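You operate a simulated robot arm through the tools that you are given. There is no shell and no other tool. Be economical: measure what you need, move in short steps, check, and stop when the job is done.

Carry out the task below with a simulated robot arm. There is one attempt and no reset: what you move stays moved.

TASK
Put the black rubber pad and the green cup on the paper tray.
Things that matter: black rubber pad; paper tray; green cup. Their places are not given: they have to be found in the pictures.

It is judged by the outcome, as a careful person would: the job done as asked, and still so three seconds after it is handed in. It fails if anything else is knocked over, pushed out of place, dropped, spilled or broken.

THE ROBOT
A 7-joint arm with a two-finger parallel gripper, fixed in place. Base frame: the origin is at the foot of the arm, x ahead of it, y to its left, z up; the work surface is at about z = 0. Lengths are in m, angles in rad, forces in N, time in s.
With the tool pointing down near the work surface it reaches from about 0.24 to 0.62 m from the base axis. Its first joint turns from -1.152 to 1.152 rad. Payload 2.6 kg.
Tool frame: the origin (TCP) lies between the finger pads and is the grasp point; the fingertips stand 0.03 m ahead of it; z points along the fingers, y is the line along which they close. The gripper opens to 0.094 m. The fingers are 0.028 m wide and 0.01 m thick; the gripper's body (0.05 by 0.096 m) begins 0.055 m behind the TCP.
Orientation is told as [roll, pitch, yaw] about the base's x, y, z axes, in that order, counted from this pose: with the fingers straight down and closing along the base's y, the tool's x points along the base's -x, its y along +y and its z along -z.

THE INTERFACE
- The arm moves only by the tool arm_command. Its argument "deltas" is a list of rows, each an object of numbers (a shift or turn left out is 0, a gripper value left out holds the last): "claw": the closure, from 0 (fully open) to 1 (shut); "x", "y", "z": the shift along the tool's x, y, z in m; "wx", "wy", "wz": the turn, a rotation vector about the tool's x, y, z in rad. In form: [{"claw": .., "x": .., "y": .., "z": .., "wx": .., "wy": .., "wz": ..}, ...]. A call has 1 to 20 rows; each row shifts and turns the commanded pose from where the row before left it, along the tool's axes as they then stand. A row lasts 0.2 s, in which the tool goes at most 0.05 m and 0.15 rad; a call with a longer step from one row to the next is refused whole, and so is a gripper value outside its range. A pose out of reach is approached as far as the arm can. The call stops where the force on the tool passes 40 N (or 10 N more than at its start, if that is more) or the arm is blocked; 0.2 s more then pass. The fingers move at their own pace (about 0.072 m/s each) and stop on an object; they squeeze with about 24 N. The grip force told is the motor's: it shows also when the fingers shut on nothing. Time passes only in rows, and 0.2 s behind the last, so rows that do not move let the fingers close. It gives the time, the measured TCP pose, the force on the tool (base axes), the opening and the grip force at its end, in the units of the frame above (readings bear some noise), and new pictures: "show" is both (left out), scene, wrist or none.
- Cameras (640 x 400 px; columns grow to the right, rows downward): "scene" is fixed at [0.0457, 0.4553, 0.5448]; the picture's right is [-0.56, -0.83, 0.00], its down [-0.62, 0.42, -0.67] and it looks along [0.55, -0.37, -0.75] (base axes); focal length 330 px, centre (320, 200). "wrist" rides on the gripper at [-0.037, 0, -0.058] in the tool frame; the picture's right is [0.00, -1.00, 0.00], its down [0.97, 0.00, -0.24] and it looks along [0.24, 0.00, 0.97] (tool axes); focal length 218 px, centre (320, 200).
- probe_pixels(camera, pixels): there is no depth. For up to 12 entries [column, row, z] of the newest picture of that camera ("zoom" is the newest enlarged one), the place [x, y] in the base frame at which the ray of that pixel passes the height z, good to about 0.002 m. No time passes.
- zoom(camera, box): a new picture of the part [left, top, right, bottom] of that camera's present view, enlarged. No time passes.
- sign_off(): hands the job in; it is judged then, once.

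Work in short steps. Measure before you move; look again where a grasp or a placing could have gone wrong, and mend it. You have 60 turns and 120 pictures in all, the two below and enlarged ones among them. Open the gripper and draw the arm clear of the work before you hand the job in, unless the task says otherwise; then end with one line.

The tools are called by a JSON object that holds its "name" and its "arguments". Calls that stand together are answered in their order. arm_command: Moves the arm, as the interface text tells. Its arguments: {"type":"object","properties":{"deltas":{"type":"array","items":{"type":"object","properties":{"claw":{"type":"number"},"x":{"type":"number"},"y":{"type":"number"},"z":{"type":"number"},"wx":{"type":"number"},"wy":{"type":"number"},"wz":{"type":"number"}}}},"show":{"type":"string","enum":["both","scene","wrist","none"]}},"required":["deltas"]} The other tools are called the same way: probe_pixels (camera, pixels) gives the place at which the rays of pixels pass given heights; zoom (camera, box) takes an enlarged picture of a part of a camera's view; sign_off () hands the job in.

At the start:

```text
time_s: 0.0
eef_pos: [0.3999, 0.2004, 0.2377]
ee_rot: [0.0, 0.001, 0.002]
ft_force: [-0.1, -0.2, -0.5]
width: 0.094
grasp_force: 0.1
```

scene: 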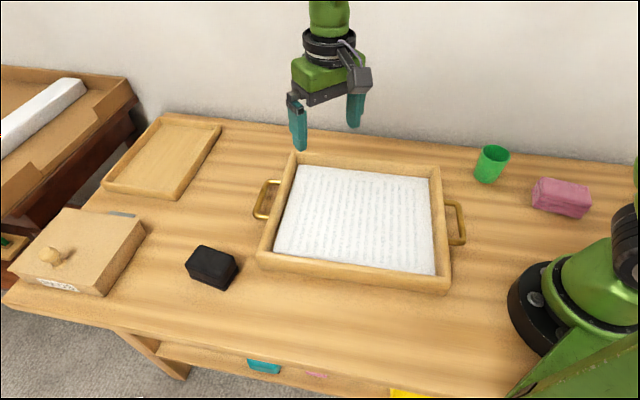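
wrist: 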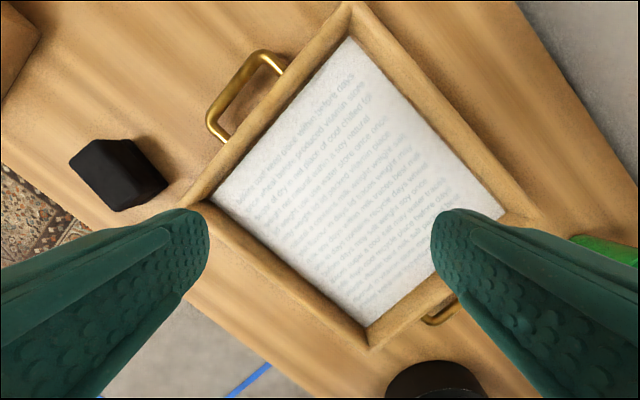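

I'll enlarge the scene and measure the pad, the cup and the tray.

{"name": "zoom", "arguments": {"camera": "scene", "box": [170, 130, 490, 330]}}

{"name": "zoom", "arguments": {"camera": "scene", "box": [0, 60, 260, 320]}}

{"name": "zoom", "arguments": {"camera": "scene", "box": [420, 120, 640, 260]}}

{"name": "probe_pixels", "arguments": {"camera": "scene", "pixels": [[294, 165, 0.01], [430, 178, 0.01], [436, 274, 0.01], [275, 252, 0.01], [187, 271, 0.0], [221, 289, 0.0], [237, 266, 0.02], [199, 246, 0.03], [476, 178, 0.0], [496, 183, 0.0], [478, 150, 0.07], [508, 156, 0.07]]}}

{"name": "probe_pixels", "arguments": {"camera": "wrist", "pixels": [[352, 37, 0.01], [503, 213, 0.01], [368, 325, 0.01], [211, 195, 0.01], [69, 163, 0.03], [120, 212, 0.03], [85, 140, 0.03], [148, 190, 0.03], [168, 184, 0.0], [131, 140, 0.03]]}}

```text
2.00 times, centred on (330, 230) of scene
```

zoom: 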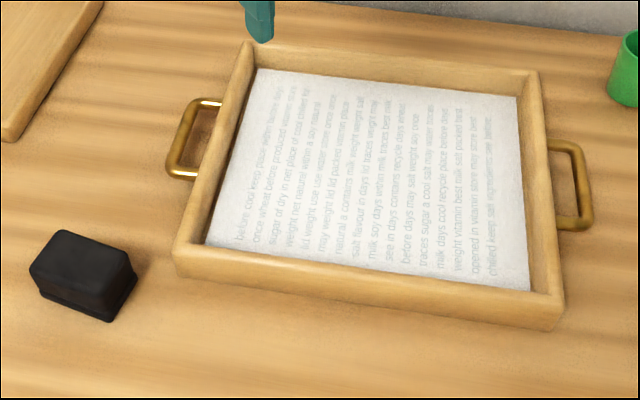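

```text
1.54 times, centred on (130, 190) of scene
```

zoom: 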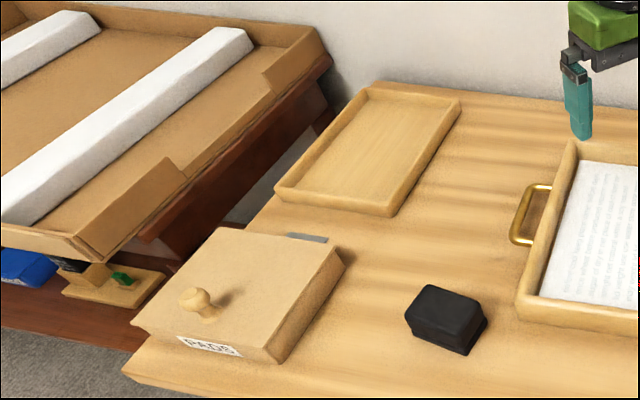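

```text
2.86 times, centred on (530, 190) of scene
```

zoom: 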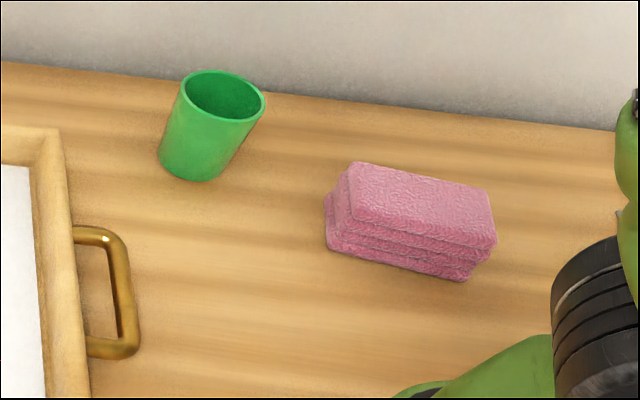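

```text
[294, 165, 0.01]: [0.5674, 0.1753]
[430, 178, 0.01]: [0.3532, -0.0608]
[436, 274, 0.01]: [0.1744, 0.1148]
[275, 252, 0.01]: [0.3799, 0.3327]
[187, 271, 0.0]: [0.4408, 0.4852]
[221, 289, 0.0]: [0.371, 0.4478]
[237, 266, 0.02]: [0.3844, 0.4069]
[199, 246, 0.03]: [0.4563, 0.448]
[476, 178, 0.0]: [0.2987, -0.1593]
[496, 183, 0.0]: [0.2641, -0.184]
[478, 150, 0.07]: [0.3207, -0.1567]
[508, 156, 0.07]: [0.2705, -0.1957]
```

```text
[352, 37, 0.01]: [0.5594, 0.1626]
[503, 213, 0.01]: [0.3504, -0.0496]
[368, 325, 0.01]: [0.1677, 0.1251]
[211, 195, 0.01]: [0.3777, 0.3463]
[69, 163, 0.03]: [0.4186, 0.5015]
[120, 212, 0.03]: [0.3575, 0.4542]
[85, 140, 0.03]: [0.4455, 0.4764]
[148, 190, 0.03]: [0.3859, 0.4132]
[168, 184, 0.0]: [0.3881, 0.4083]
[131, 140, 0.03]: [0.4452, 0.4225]
```

Next I'll look more closely at the black object and the box labelled PADS.

{"name": "zoom", "arguments": {"camera": "scene", "box": [170, 230, 260, 300]}}

{"name": "zoom", "arguments": {"camera": "scene", "box": [0, 190, 160, 300]}}

{"name": "zoom", "arguments": {"camera": "wrist", "box": [40, 110, 200, 240]}}

{"name": "zoom", "arguments": {"camera": "scene", "box": [230, 330, 450, 400]}}

```text
5.71 times, centred on (215, 265) of scene
```

zoom: 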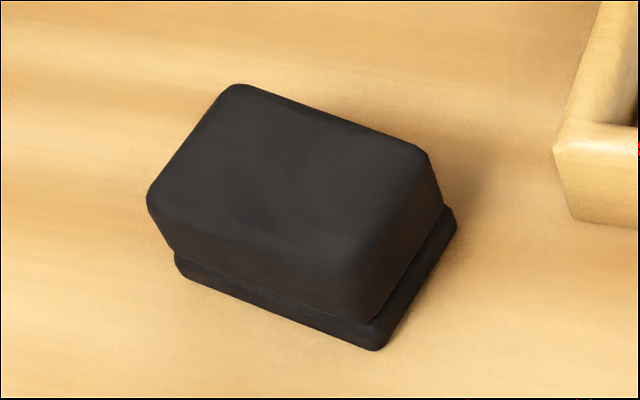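

```text
3.64 times, centred on (80, 245) of scene
```

zoom: 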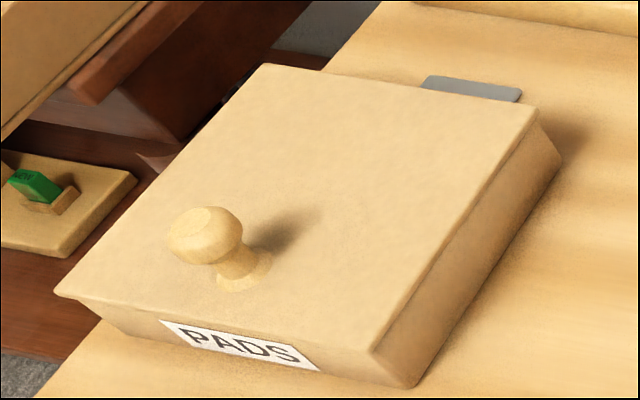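

```text
3.08 times, centred on (120, 175) of wrist
```

zoom: 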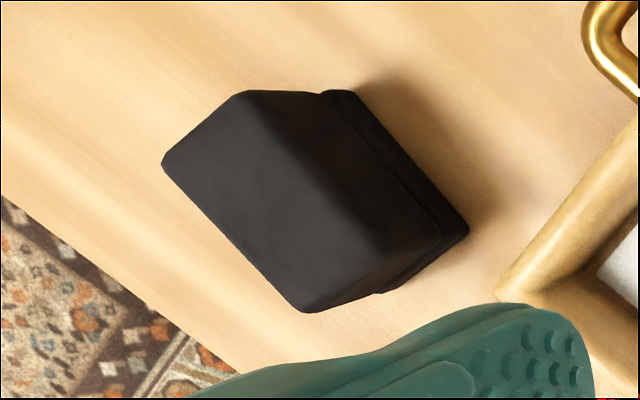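

```text
2.91 times, centred on (340, 365) of scene
```

zoom: 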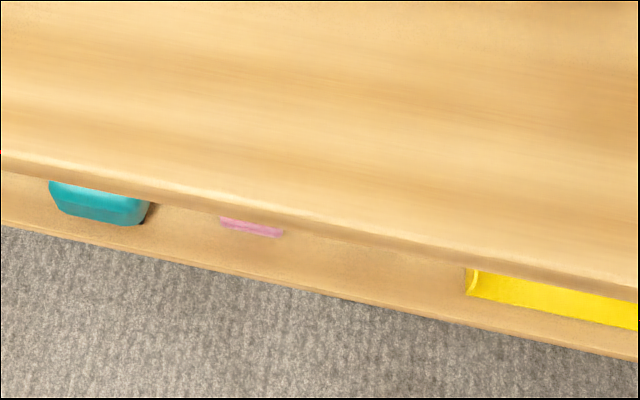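

Next I'll check whether the PADS box is in reach, and measure the black block's size and the cup from both views.

{"name": "probe_pixels", "arguments": {"camera": "scene", "pixels": [[52, 250, 0.1], [13, 265, 0.06], [104, 294, 0.0], [145, 235, 0.0], [67, 207, 0.06], [135, 218, 0.06], [120, 215, 0.06], [93, 287, 0.05], [98, 189, 0.02], [210, 190, 0.02]]}}

{"name": "probe_pixels", "arguments": {"camera": "scene", "pixels": [[191, 260, 0.05], [203, 245, 0.05], [230, 254, 0.05], [222, 285, 0.0], [233, 267, 0.0], [195, 275, 0.0]]}}

{"name": "probe_pixels", "arguments": {"camera": "wrist", "pixels": [[81, 151, 0.05], [100, 133, 0.05], [115, 187, 0.05], [127, 132, 0.005], [157, 167, 0.005], [148, 170, 0.02]]}}

```text
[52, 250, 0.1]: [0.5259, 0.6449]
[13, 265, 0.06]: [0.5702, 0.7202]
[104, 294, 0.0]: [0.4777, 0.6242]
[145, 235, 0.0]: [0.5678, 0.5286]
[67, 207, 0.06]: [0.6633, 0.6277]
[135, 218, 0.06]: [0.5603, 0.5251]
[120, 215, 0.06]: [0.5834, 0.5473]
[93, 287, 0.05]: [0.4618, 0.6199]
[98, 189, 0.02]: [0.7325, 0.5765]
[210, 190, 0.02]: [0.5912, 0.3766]
```

```text
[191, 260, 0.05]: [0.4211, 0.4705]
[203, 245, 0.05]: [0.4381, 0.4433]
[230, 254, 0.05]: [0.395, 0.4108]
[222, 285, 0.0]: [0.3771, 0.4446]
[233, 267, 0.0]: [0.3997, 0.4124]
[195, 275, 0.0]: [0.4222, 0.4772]
```

```text
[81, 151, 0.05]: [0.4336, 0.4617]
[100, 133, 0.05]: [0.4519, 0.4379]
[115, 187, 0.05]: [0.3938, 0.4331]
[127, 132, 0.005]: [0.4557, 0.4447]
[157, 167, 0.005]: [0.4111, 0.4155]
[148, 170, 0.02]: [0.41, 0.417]
```

Refining the block's corners for a good height estimate.

{"name": "probe_pixels", "arguments": {"camera": "scene", "pixels": [[200.5, 245, 0.03], [200.5, 245, 0.05], [185.3, 264.2, 0.03], [185.3, 264.2, 0.05], [221.2, 278.2, 0.03], [221.2, 278.2, 0.05], [233.4, 256.3, 0.03], [233.4, 256.3, 0.05], [238.7, 269, 0.005], [225.2, 291.3, 0.005], [190, 276.4, 0.005]]}}

{"name": "probe_pixels", "arguments": {"camera": "wrist", "pixels": [[95.7, 140.2, 0.03], [95.7, 140.2, 0.05], [69, 163, 0.03], [69, 163, 0.05], [115, 210.6, 0.03], [115, 210.6, 0.05], [125, 140, 0.005], [168, 185.3, 0.005]]}}

{"name": "zoom", "arguments": {"camera": "scene", "box": [460, 130, 530, 195]}}

```text
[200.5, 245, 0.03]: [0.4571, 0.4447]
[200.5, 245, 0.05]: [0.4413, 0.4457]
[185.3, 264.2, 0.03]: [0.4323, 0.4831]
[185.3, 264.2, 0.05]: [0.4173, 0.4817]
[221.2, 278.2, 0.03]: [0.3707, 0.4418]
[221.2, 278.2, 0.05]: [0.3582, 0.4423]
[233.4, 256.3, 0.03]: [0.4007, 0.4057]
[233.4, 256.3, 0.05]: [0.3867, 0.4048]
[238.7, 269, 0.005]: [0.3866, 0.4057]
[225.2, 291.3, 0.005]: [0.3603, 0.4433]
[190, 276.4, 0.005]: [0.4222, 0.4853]
```

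```text
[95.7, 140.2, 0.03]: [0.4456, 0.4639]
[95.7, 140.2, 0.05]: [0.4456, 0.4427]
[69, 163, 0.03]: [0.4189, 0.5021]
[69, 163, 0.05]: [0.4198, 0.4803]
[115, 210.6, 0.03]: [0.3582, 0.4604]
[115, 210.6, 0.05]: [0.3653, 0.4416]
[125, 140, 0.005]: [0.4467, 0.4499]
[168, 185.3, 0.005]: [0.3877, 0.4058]
```

```text
6.15 times, centred on (495, 162) of scene
```

zoom: 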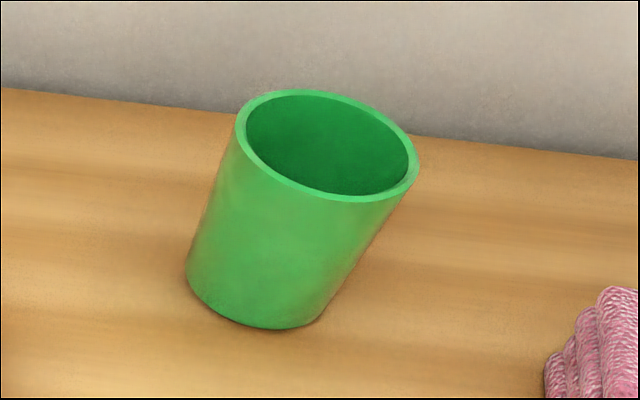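

The block's top is at z≈0.05, centred near (0.403, 0.443), about 0.044 × 0.069 m. Its short side needs a yaw of about 0.576. The PADS box is out of reach (knob at about 0.83 m), so this block is the pad. I'll move above it.

{"name": "arm_command", "arguments": {"deltas": [{"claw": 0, "y": 0.0485}, {"y": 0.0485}, {"y": 0.0485}, {"y": 0.0485}, {"y": 0.0486, "x": -0.003}, {"wz": -0.144}, {"wz": -0.144}, {"wz": -0.144}, {"wz": -0.144}, {"z": 0.04}, {"z": 0.04}, {}]}}

```text
time_s: 2.6
eef_pos: [0.4028, 0.4188, 0.1576]
ee_rot: [0.0, 0.0, 0.576]
ft_force: [0.0, 0.1, 0.0]
width: 0.0938
grasp_force: 0.0
out of reach, approached as far as the arm can: row 5
```

scene: 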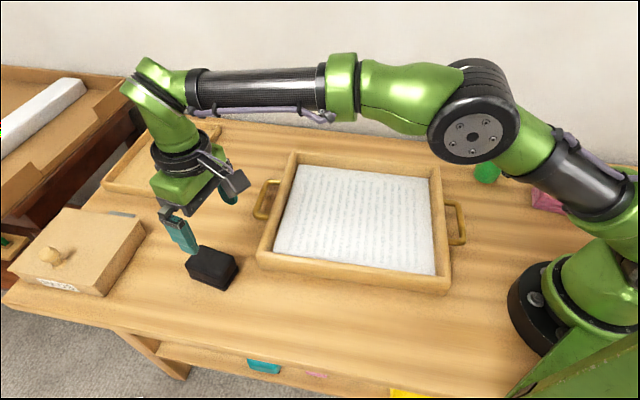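
wrist: 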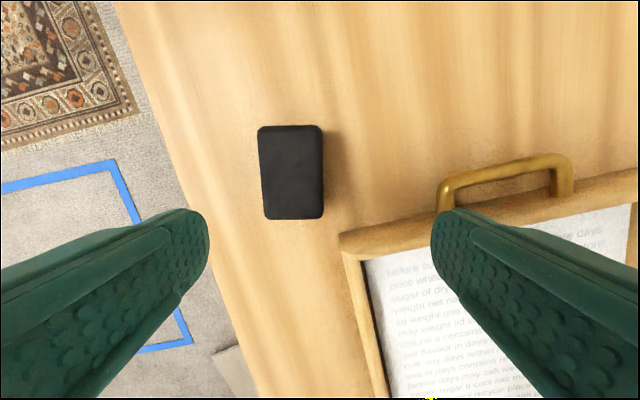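

Yaw fits, but the move stopped short in y (0.419). Measuring the block again from here.

{"name": "probe_pixels", "arguments": {"camera": "wrist", "pixels": [[258, 130, 0.05], [322, 128, 0.05], [265, 218, 0.05], [322, 218, 0.05]]}}

```text
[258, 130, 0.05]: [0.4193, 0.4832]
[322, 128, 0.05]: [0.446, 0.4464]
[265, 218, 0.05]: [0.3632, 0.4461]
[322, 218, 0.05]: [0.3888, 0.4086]
```

{"name": "arm_command", "arguments": {"deltas": [{"z": 0.03}, {"z": 0.02}, {"x": -0.016, "y": 0.022}, {}]}}

```text
time_s: 3.6
eef_pos: [0.4039, 0.4457, 0.1082]
ee_rot: [-0.001, 0.0, 0.575]
ft_force: [-0.4, 0.7, -0.2]
width: 0.0937
grasp_force: 0.1
```

scene: 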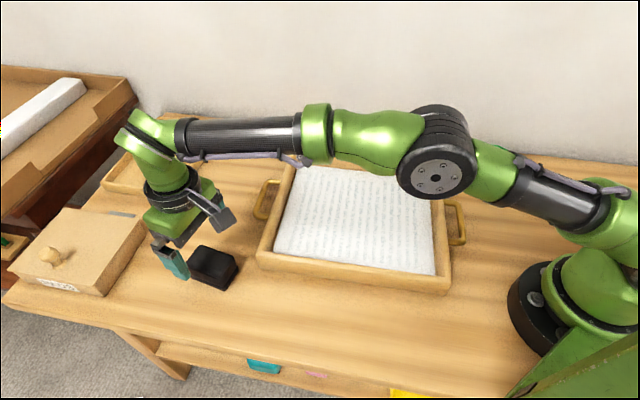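
wrist: 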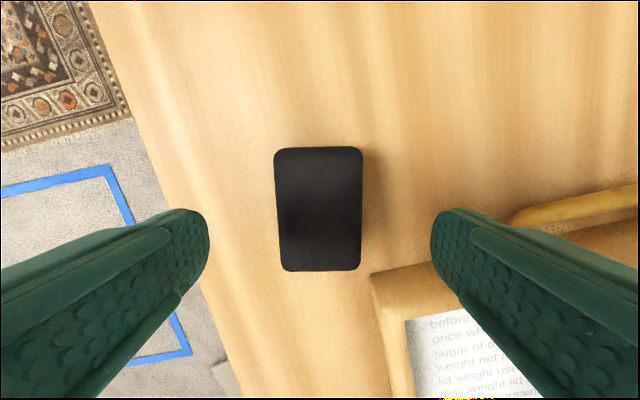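

Before lowering I'll check the clearance between the right finger and the tray corner and handle.

{"name": "probe_pixels", "arguments": {"camera": "wrist", "pixels": [[370, 278, 0.03], [435, 262, 0.03], [512, 215, 0.04], [318, 149, 0.05], [318, 270, 0.05], [275, 210, 0.05], [362, 210, 0.05]]}}

{"name": "probe_pixels", "arguments": {"camera": "scene", "pixels": [[257, 253, 0.03], [260, 268, 0.0], [254, 217, 0.03], [257, 253, 0.04]]}}

```text
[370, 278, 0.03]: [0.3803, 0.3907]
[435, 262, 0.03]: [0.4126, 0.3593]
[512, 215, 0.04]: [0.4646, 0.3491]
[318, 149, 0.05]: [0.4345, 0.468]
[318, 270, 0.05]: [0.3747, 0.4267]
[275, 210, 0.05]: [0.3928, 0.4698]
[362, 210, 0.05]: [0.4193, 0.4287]
```

```text
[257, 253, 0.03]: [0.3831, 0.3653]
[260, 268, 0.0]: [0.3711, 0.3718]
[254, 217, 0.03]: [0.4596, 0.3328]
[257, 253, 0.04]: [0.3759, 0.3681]
```

Clearance is fine. I'll narrow the opening slightly, lower to z≈0.035 and close.

{"name": "arm_command", "arguments": {"deltas": [{"claw": 0.2, "x": -0.002, "y": 0.0015}, {"z": 0.03}, {"z": 0.025}, {"z": 0.018}, {}, {"claw": 1}, {}, {}, {}]}}

```text
time_s: 5.6
eef_pos: [0.4042, 0.4478, 0.0333]
ee_rot: [0.0, 0.0, 0.576]
ft_force: [-0.8, 0.3, -0.2]
width: 0.054
grasp_force: 23.8
```

scene: 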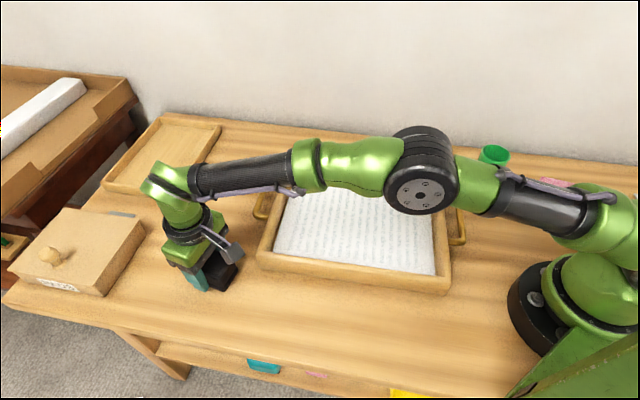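
wrist: 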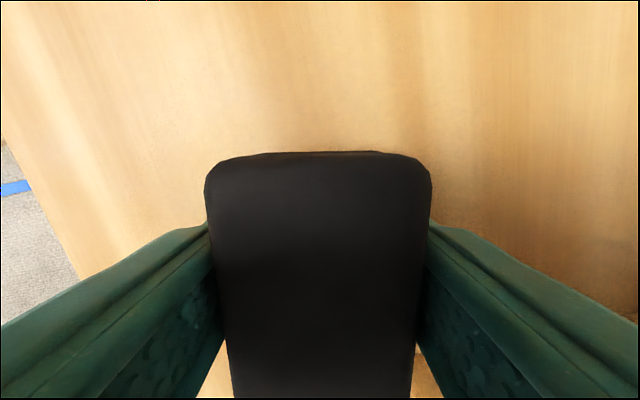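

Gripped at 0.054 m with 24 N. Lifting to check.

{"name": "arm_command", "arguments": {"deltas": [{"z": -0.01}, {"z": -0.03}, {"z": -0.04}, {"z": -0.01}, {}]}}

```text
time_s: 6.8
eef_pos: [0.4034, 0.4478, 0.1238]
ee_rot: [-0.002, 0.003, 0.575]
ft_force: [0.4, 0.5, -0.5]
width: 0.054
grasp_force: 24.0
```

scene: 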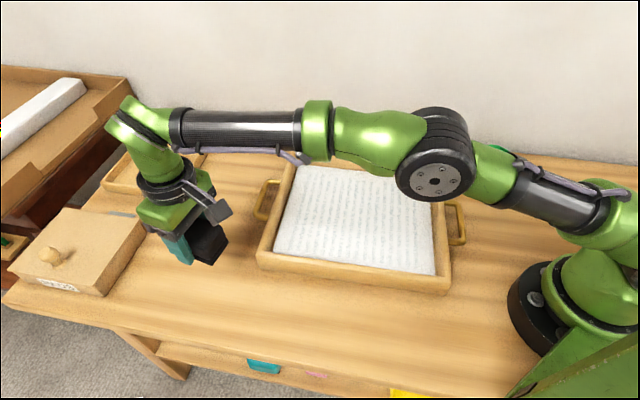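
wrist: 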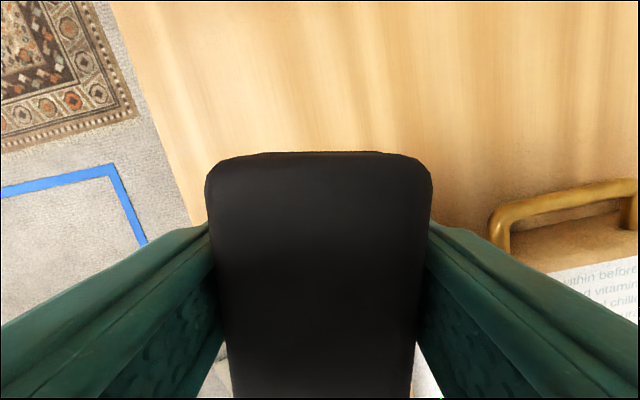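

The pad is held cleanly. Moving it over the left half of the tray, to about (0.418, 0.199).

{"name": "arm_command", "arguments": {"deltas": [{"z": -0.02}, {"x": 0.0205, "y": -0.0362}, {"x": 0.0205, "y": -0.0362}, {"x": 0.0205, "y": -0.0362}, {"x": 0.0205, "y": -0.0362}, {"x": 0.0205, "y": -0.0362}, {"x": 0.0205, "y": -0.0362}, {"z": 0.03}, {"z": 0.03}, {}]}}

```text
time_s: 9.0
eef_pos: [0.4194, 0.1997, 0.084]
ee_rot: [0.001, 0.001, 0.576]
ft_force: [1.2, 0.1, -0.5]
width: 0.0537
grasp_force: 24.0
```

scene: 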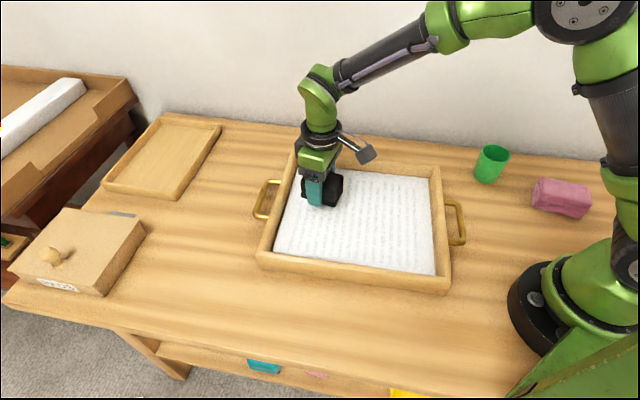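
wrist: 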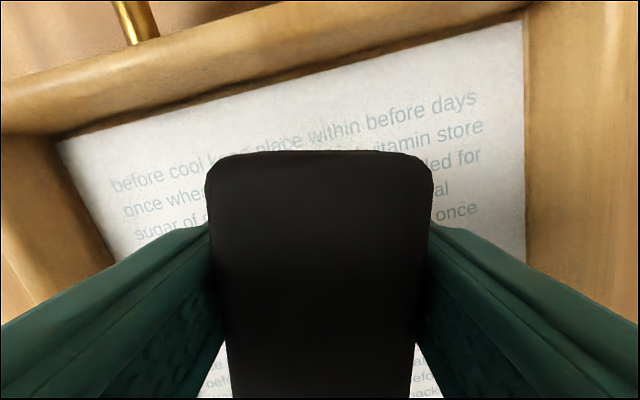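

Lowering toward the paper, with small steps near the floor of the tray.

{"name": "arm_command", "arguments": {"deltas": [{"z": 0.015}, {"z": 0.015}, {"z": 0.006}, {"z": 0.003}, {}], "show": "none"}}

```text
time_s: 10.2
eef_pos: [0.419, 0.1984, 0.045]
ee_rot: [0.0, 0.0, 0.577]
ft_force: [0.0, -1.4, -0.2]
width: 0.0535
grasp_force: 24.6
```

{"name": "arm_command", "arguments": {"deltas": [{"z": 0.002}, {"z": 0.002}, {}], "show": "both"}}

```text
time_s: 11.0
eef_pos: [0.419, 0.1993, 0.0441]
ee_rot: [-0.001, -0.003, 0.573]
ft_force: [-13.7, -6.3, 31.5]
width: 0.0538
grasp_force: 23.9
```

scene: 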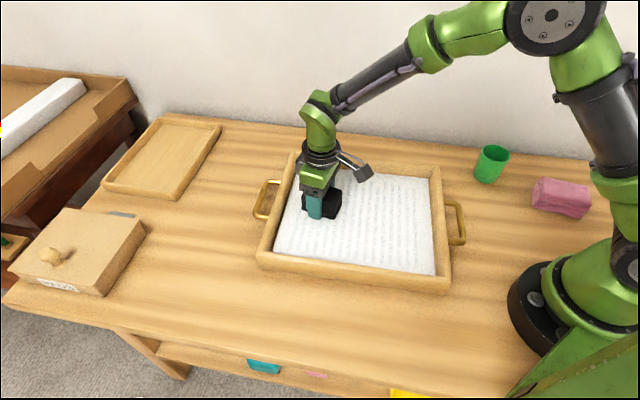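
wrist: 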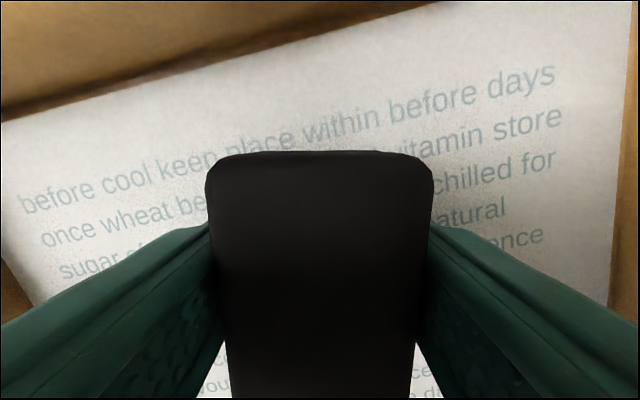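

It touches at z≈0.044 (31 N). Backing off 2.5 mm, opening and rising.

{"name": "arm_command", "arguments": {"deltas": [{"z": -0.0025}, {"claw": 0.3}, {}, {}, {"z": -0.03}, {"z": -0.05}, {"z": -0.05}, {}]}}

```text
time_s: 12.8
eef_pos: [0.4209, 0.2009, 0.1741]
ee_rot: [-0.001, 0.001, 0.576]
ft_force: [-0.6, 0.3, -0.6]
width: 0.066
grasp_force: 0.0
```

scene: 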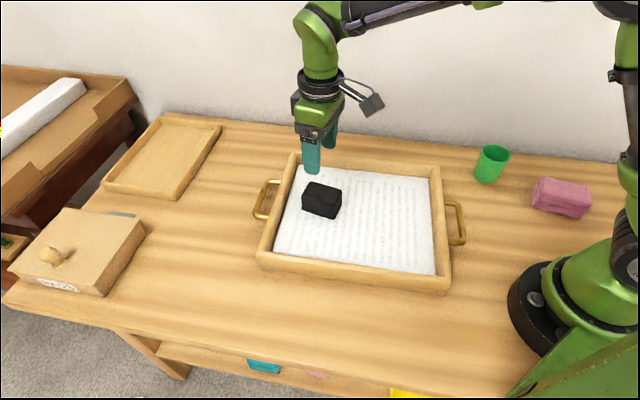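
wrist: 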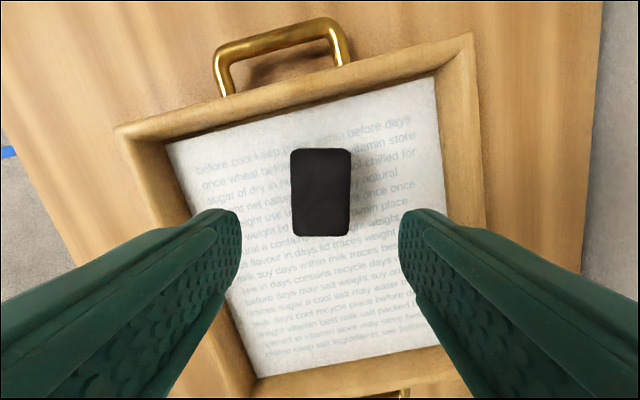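

The pad sits flat in the tray. I'll measure the space around the cup before going there.

{"name": "probe_pixels", "arguments": {"camera": "scene", "pixels": [[473, 138, 0], [560, 150, 0], [535, 208, 0], [533, 192, 0.04], [540, 179, 0.06], [590, 190, 0.06], [465, 243, 0.03], [461, 203, 0.03], [440, 166, 0.04]]}}

{"name": "arm_command", "arguments": {"deltas": [{"claw": 0, "z": -0.04}, {"x": 0.0358, "y": -0.0246}, {"x": 0.0358, "y": -0.0246}, {"x": 0.0358, "y": -0.0246}, {"x": 0.0358, "y": -0.0246}, {"x": 0.0358, "y": -0.0246}, {"x": 0.0358, "y": -0.0246}, {"x": 0.0358, "y": -0.0246}, {"x": 0.0358, "y": -0.0246}, {}]}}

```text
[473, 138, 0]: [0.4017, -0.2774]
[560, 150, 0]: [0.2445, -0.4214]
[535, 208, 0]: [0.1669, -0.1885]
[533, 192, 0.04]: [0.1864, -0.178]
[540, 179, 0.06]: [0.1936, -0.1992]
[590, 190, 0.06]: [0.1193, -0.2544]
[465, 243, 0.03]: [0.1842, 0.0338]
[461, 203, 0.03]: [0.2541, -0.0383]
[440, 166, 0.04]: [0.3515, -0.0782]
```

```text
time_s: 15.0
eef_pos: [0.2867, -0.1214, 0.2148]
ee_rot: [0.0, 0.0, 0.575]
ft_force: [0.9, -0.3, 0.3]
width: 0.0941
grasp_force: 0.0
```

scene: 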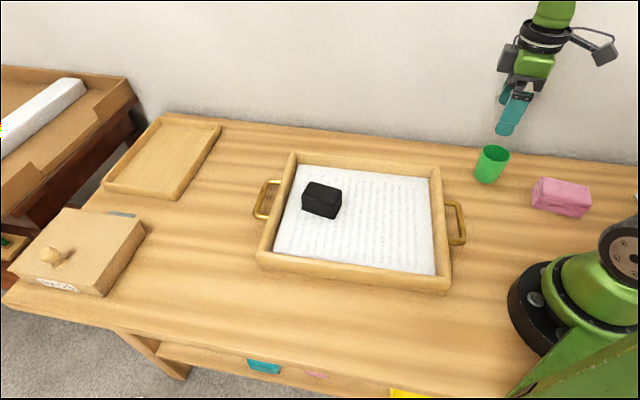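
wrist: 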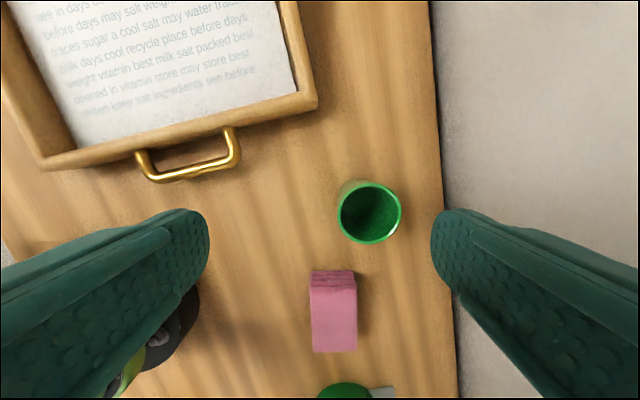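

{"name": "zoom", "arguments": {"camera": "wrist", "box": [300, 150, 460, 270]}}

{"name": "probe_pixels", "arguments": {"camera": "wrist", "pixels": [[338, 213, 0.07], [401, 213, 0.07], [370, 182, 0.07], [370, 244, 0.07], [342, 192, 0.0], [441, 200, 0.0], [452, 300, 0.0], [310, 272, 0.05], [355, 272, 0.05], [185, 180, 0.03], [241, 150, 0.03]]}}

{"name": "zoom", "arguments": {"camera": "scene", "box": [460, 130, 530, 195]}}

{"name": "probe_pixels", "arguments": {"camera": "scene", "pixels": [[493, 154, 0.06], [493, 154, 0.07], [493, 154, 0.08], [481, 153, 0.07], [509, 157, 0.07]]}}

```text
3.33 times, centred on (380, 210) of wrist
```

zoom: 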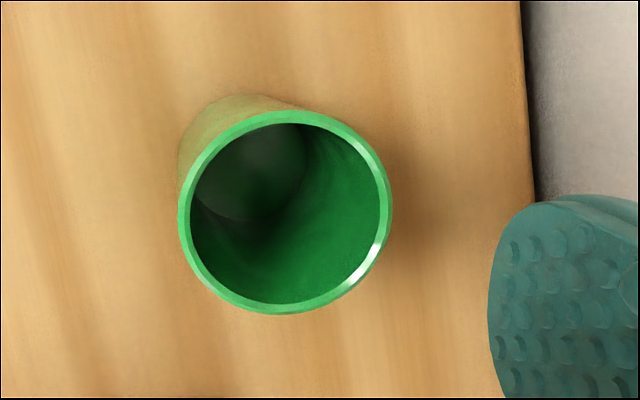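

```text
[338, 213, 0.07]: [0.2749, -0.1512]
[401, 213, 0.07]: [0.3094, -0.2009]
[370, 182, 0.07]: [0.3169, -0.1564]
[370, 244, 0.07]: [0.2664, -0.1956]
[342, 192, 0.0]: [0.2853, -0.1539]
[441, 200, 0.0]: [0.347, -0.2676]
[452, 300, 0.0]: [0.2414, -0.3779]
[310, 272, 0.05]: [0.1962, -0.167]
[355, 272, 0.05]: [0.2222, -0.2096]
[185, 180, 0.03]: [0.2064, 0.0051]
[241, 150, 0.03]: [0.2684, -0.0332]
```

```text
6.15 times, centred on (495, 162) of scene
```

zoom: 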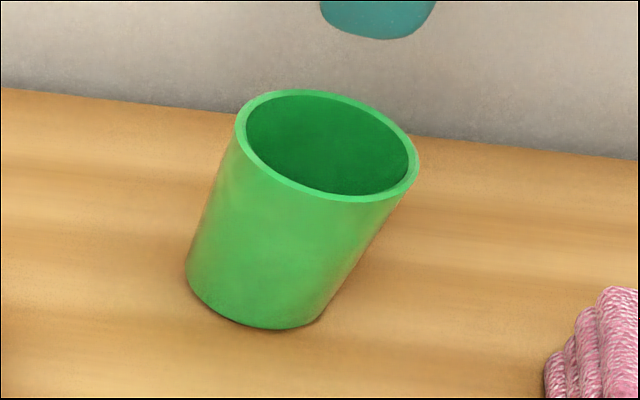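

```text
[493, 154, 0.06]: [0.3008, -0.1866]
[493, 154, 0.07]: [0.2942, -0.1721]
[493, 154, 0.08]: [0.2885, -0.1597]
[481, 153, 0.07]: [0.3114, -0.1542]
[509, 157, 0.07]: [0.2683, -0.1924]
```

The cup is empty and upright, centred at about (0.291, -0.175), about 0.06 m wide and 0.07 m tall. The current yaw keeps the fingers clear of the towel and wall. Centring over it and going down to just above the rim.

{"name": "arm_command", "arguments": {"deltas": [{"x": 0.0127, "y": -0.0237}, {"x": 0.0127, "y": -0.0237}, {"z": 0.045}, {"z": 0.045}, {}]}}

```text
time_s: 16.2
eef_pos: [0.2895, -0.1764, 0.1242]
ee_rot: [0.001, 0.0, 0.577]
ft_force: [-0.5, 0.6, 1.1]
width: 0.0939
grasp_force: 0.0
```

scene: 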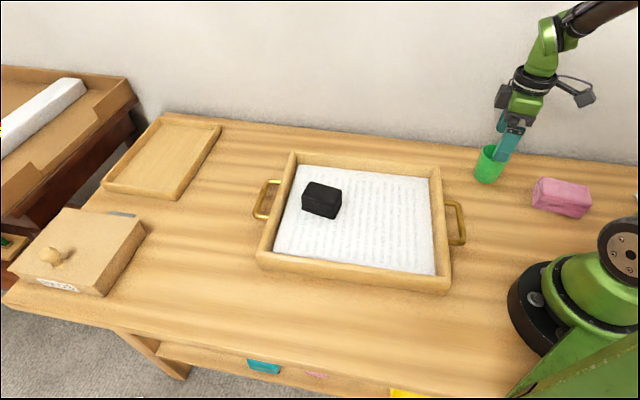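
wrist: 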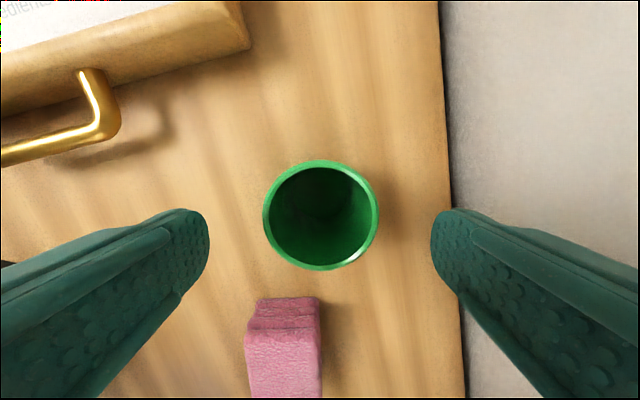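

{"name": "probe_pixels", "arguments": {"camera": "wrist", "pixels": [[263, 215, 0.07], [379, 215, 0.07], [320, 160, 0.07], [320, 271, 0.07]]}}

```text
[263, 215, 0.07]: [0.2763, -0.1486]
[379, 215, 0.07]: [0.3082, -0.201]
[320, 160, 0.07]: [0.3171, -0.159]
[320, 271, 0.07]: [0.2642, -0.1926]
```

Well centred. Lowering to z≈0.045 and closing partway, so the squeeze on the cup stays modest.

{"name": "arm_command", "arguments": {"deltas": [{"x": -0.002, "z": 0.03}, {"z": 0.03}, {"z": 0.019}, {}, {"claw": 0.45}, {}, {}]}}

```text
time_s: 17.8
eef_pos: [0.2925, -0.1751, 0.0456]
ee_rot: [0.0, 0.0, 0.575]
ft_force: [0.8, 0.4, 0.6]
width: 0.0578
grasp_force: 23.9
```

scene: 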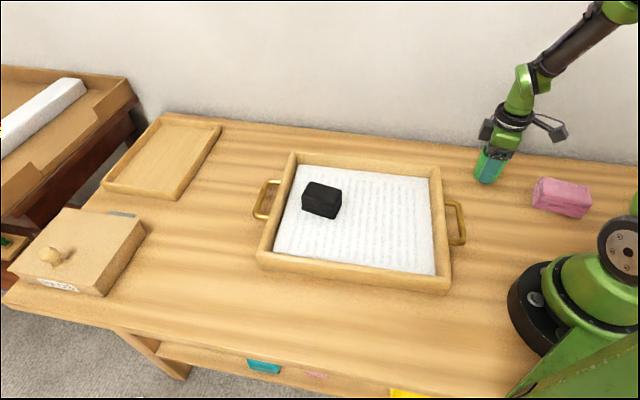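
wrist: 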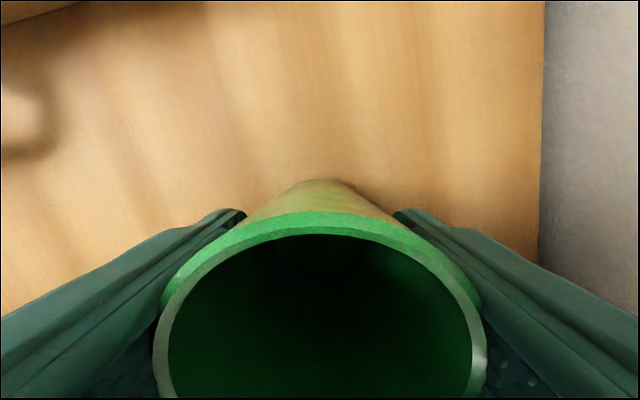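

Gripped at 0.058 m. Lifting straight up and carrying it over the right half of the tray, to about (0.31, 0.08).

{"name": "arm_command", "arguments": {"deltas": [{"z": -0.01}, {"z": -0.03}, {"z": -0.04}, {"z": -0.04}, {"x": -0.0257, "y": 0.034}, {"x": -0.0257, "y": 0.034}, {"x": -0.0257, "y": 0.034}, {"x": -0.0257, "y": 0.034}, {"x": -0.0257, "y": 0.034}, {"x": -0.0257, "y": 0.034}, {}, {"z": 0.03}, {"z": 0.03}, {}]}}

```text
time_s: 20.8
eef_pos: [0.3094, 0.0808, 0.1042]
ee_rot: [0.0, 0.0, 0.576]
ft_force: [-0.3, 0.2, -0.3]
width: 0.0581
grasp_force: 23.6
```

scene: 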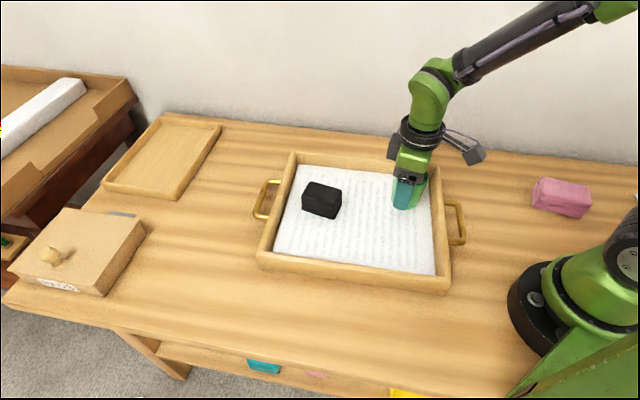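
wrist: 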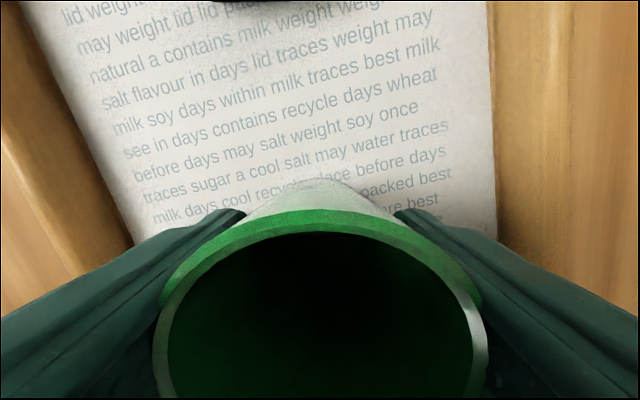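

Over clear paper. Lowering; contact is expected near z≈0.0565.

{"name": "arm_command", "arguments": {"deltas": [{"z": 0.02}, {"z": 0.016}, {"z": 0.007}, {"z": 0.002}, {}], "show": "none"}}

{"name": "arm_command", "arguments": {"deltas": [{"z": 0.0015}, {}]}}

```text
time_s: 22.0
eef_pos: [0.3104, 0.0803, 0.0595]
ee_rot: [0.0, -0.001, 0.576]
ft_force: [0.1, 1.0, -1.6]
width: 0.0578
grasp_force: 24.5
```

```text
time_s: 22.6
eef_pos: [0.3115, 0.08, 0.0584]
ee_rot: [0.001, 0.0, 0.577]
ft_force: [-0.1, -0.1, -1.3]
width: 0.0576
grasp_force: 24.0
```

scene: 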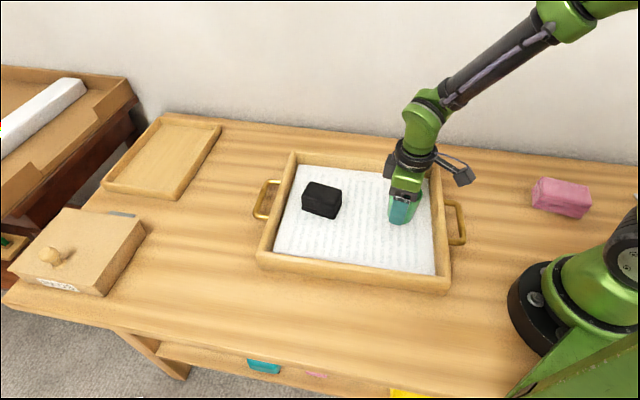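
wrist: 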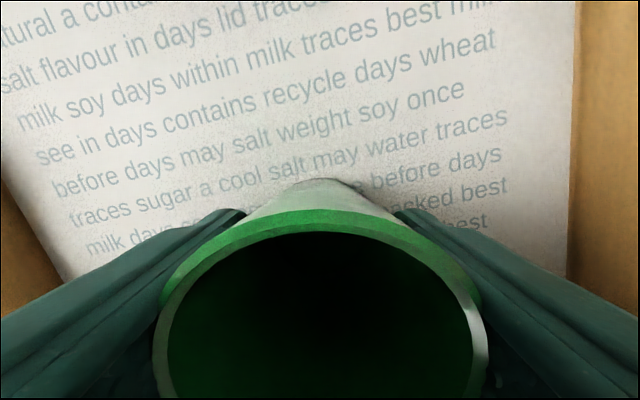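

{"name": "arm_command", "arguments": {"deltas": [{"z": 0.001}, {"z": 0.001}, {}], "show": "none"}}

```text
time_s: 23.4
eef_pos: [0.3115, 0.081, 0.056]
ee_rot: [-0.001, 0.0, 0.576]
ft_force: [0.0, -0.8, -1.3]
width: 0.0577
grasp_force: 24.3
```

{"name": "arm_command", "arguments": {"deltas": [{"z": 0.001}, {}], "show": "none"}}

```text
time_s: 24.0
eef_pos: [0.3113, 0.0807, 0.0559]
ee_rot: [-0.001, -0.002, 0.577]
ft_force: [-0.2, 0.5, -0.6]
width: 0.0578
grasp_force: 24.3
```

{"name": "arm_command", "arguments": {"deltas": [{"z": 0.001}, {}], "show": "none"}}

```text
time_s: 24.6
eef_pos: [0.3104, 0.08, 0.0553]
ee_rot: [0.0, 0.0, 0.575]
ft_force: [-3.3, -2.0, 13.7]
width: 0.0575
grasp_force: 23.7
```

Contact (14 N up). Easing off 1 mm, opening and rising straight up.

{"name": "arm_command", "arguments": {"deltas": [{"z": -0.001}, {"claw": 0.15}, {}, {}, {"z": -0.03}, {"z": -0.04}, {"z": -0.05}, {"z": -0.03}, {}]}}

```text
time_s: 26.6
eef_pos: [0.31, 0.0809, 0.2057]
ee_rot: [-0.001, 0.001, 0.576]
ft_force: [-0.1, 0.2, -0.2]
width: 0.0798
grasp_force: 0.0
```

scene: 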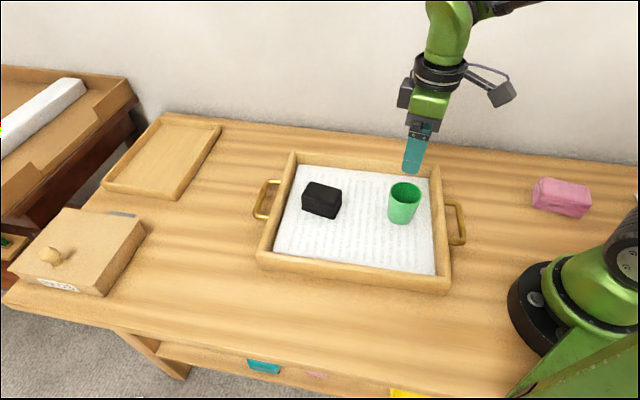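
wrist: 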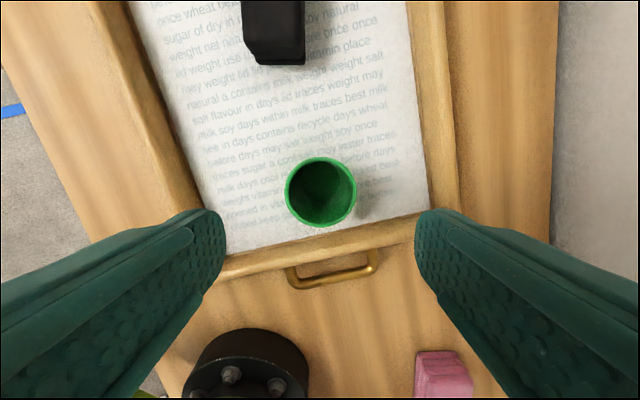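

Both stand in the tray, cup upright. Opening fully and drawing the arm up and aside.

{"name": "arm_command", "arguments": {"deltas": [{"claw": 0, "z": -0.04}, {"z": -0.03}, {"y": -0.04, "x": 0.02}, {"y": -0.04, "x": 0.02}, {"y": -0.04, "x": 0.02}, {}], "show": "scene"}}

```text
time_s: 28.0
eef_pos: [0.3269, -0.0544, 0.2752]
ee_rot: [0.001, -0.001, 0.577]
ft_force: [1.0, -0.5, -0.1]
width: 0.0942
grasp_force: 0.1
```

scene: 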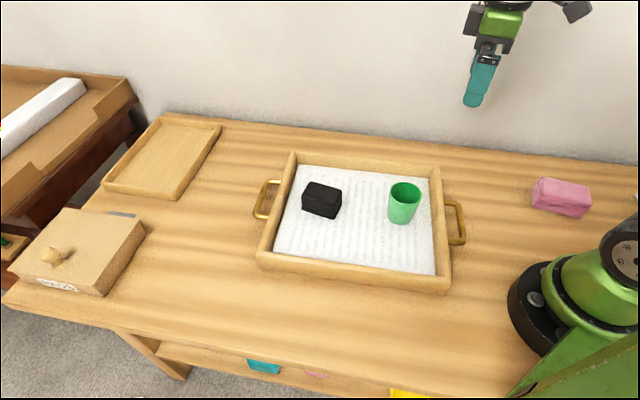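

{"name": "sign_off", "arguments": {}}

```text
The job is handed in.
```

The black rubber pad and the green cup are both on the paper-lined tray with the cup upright, nothing else was moved, and the arm is clear with the gripper open.
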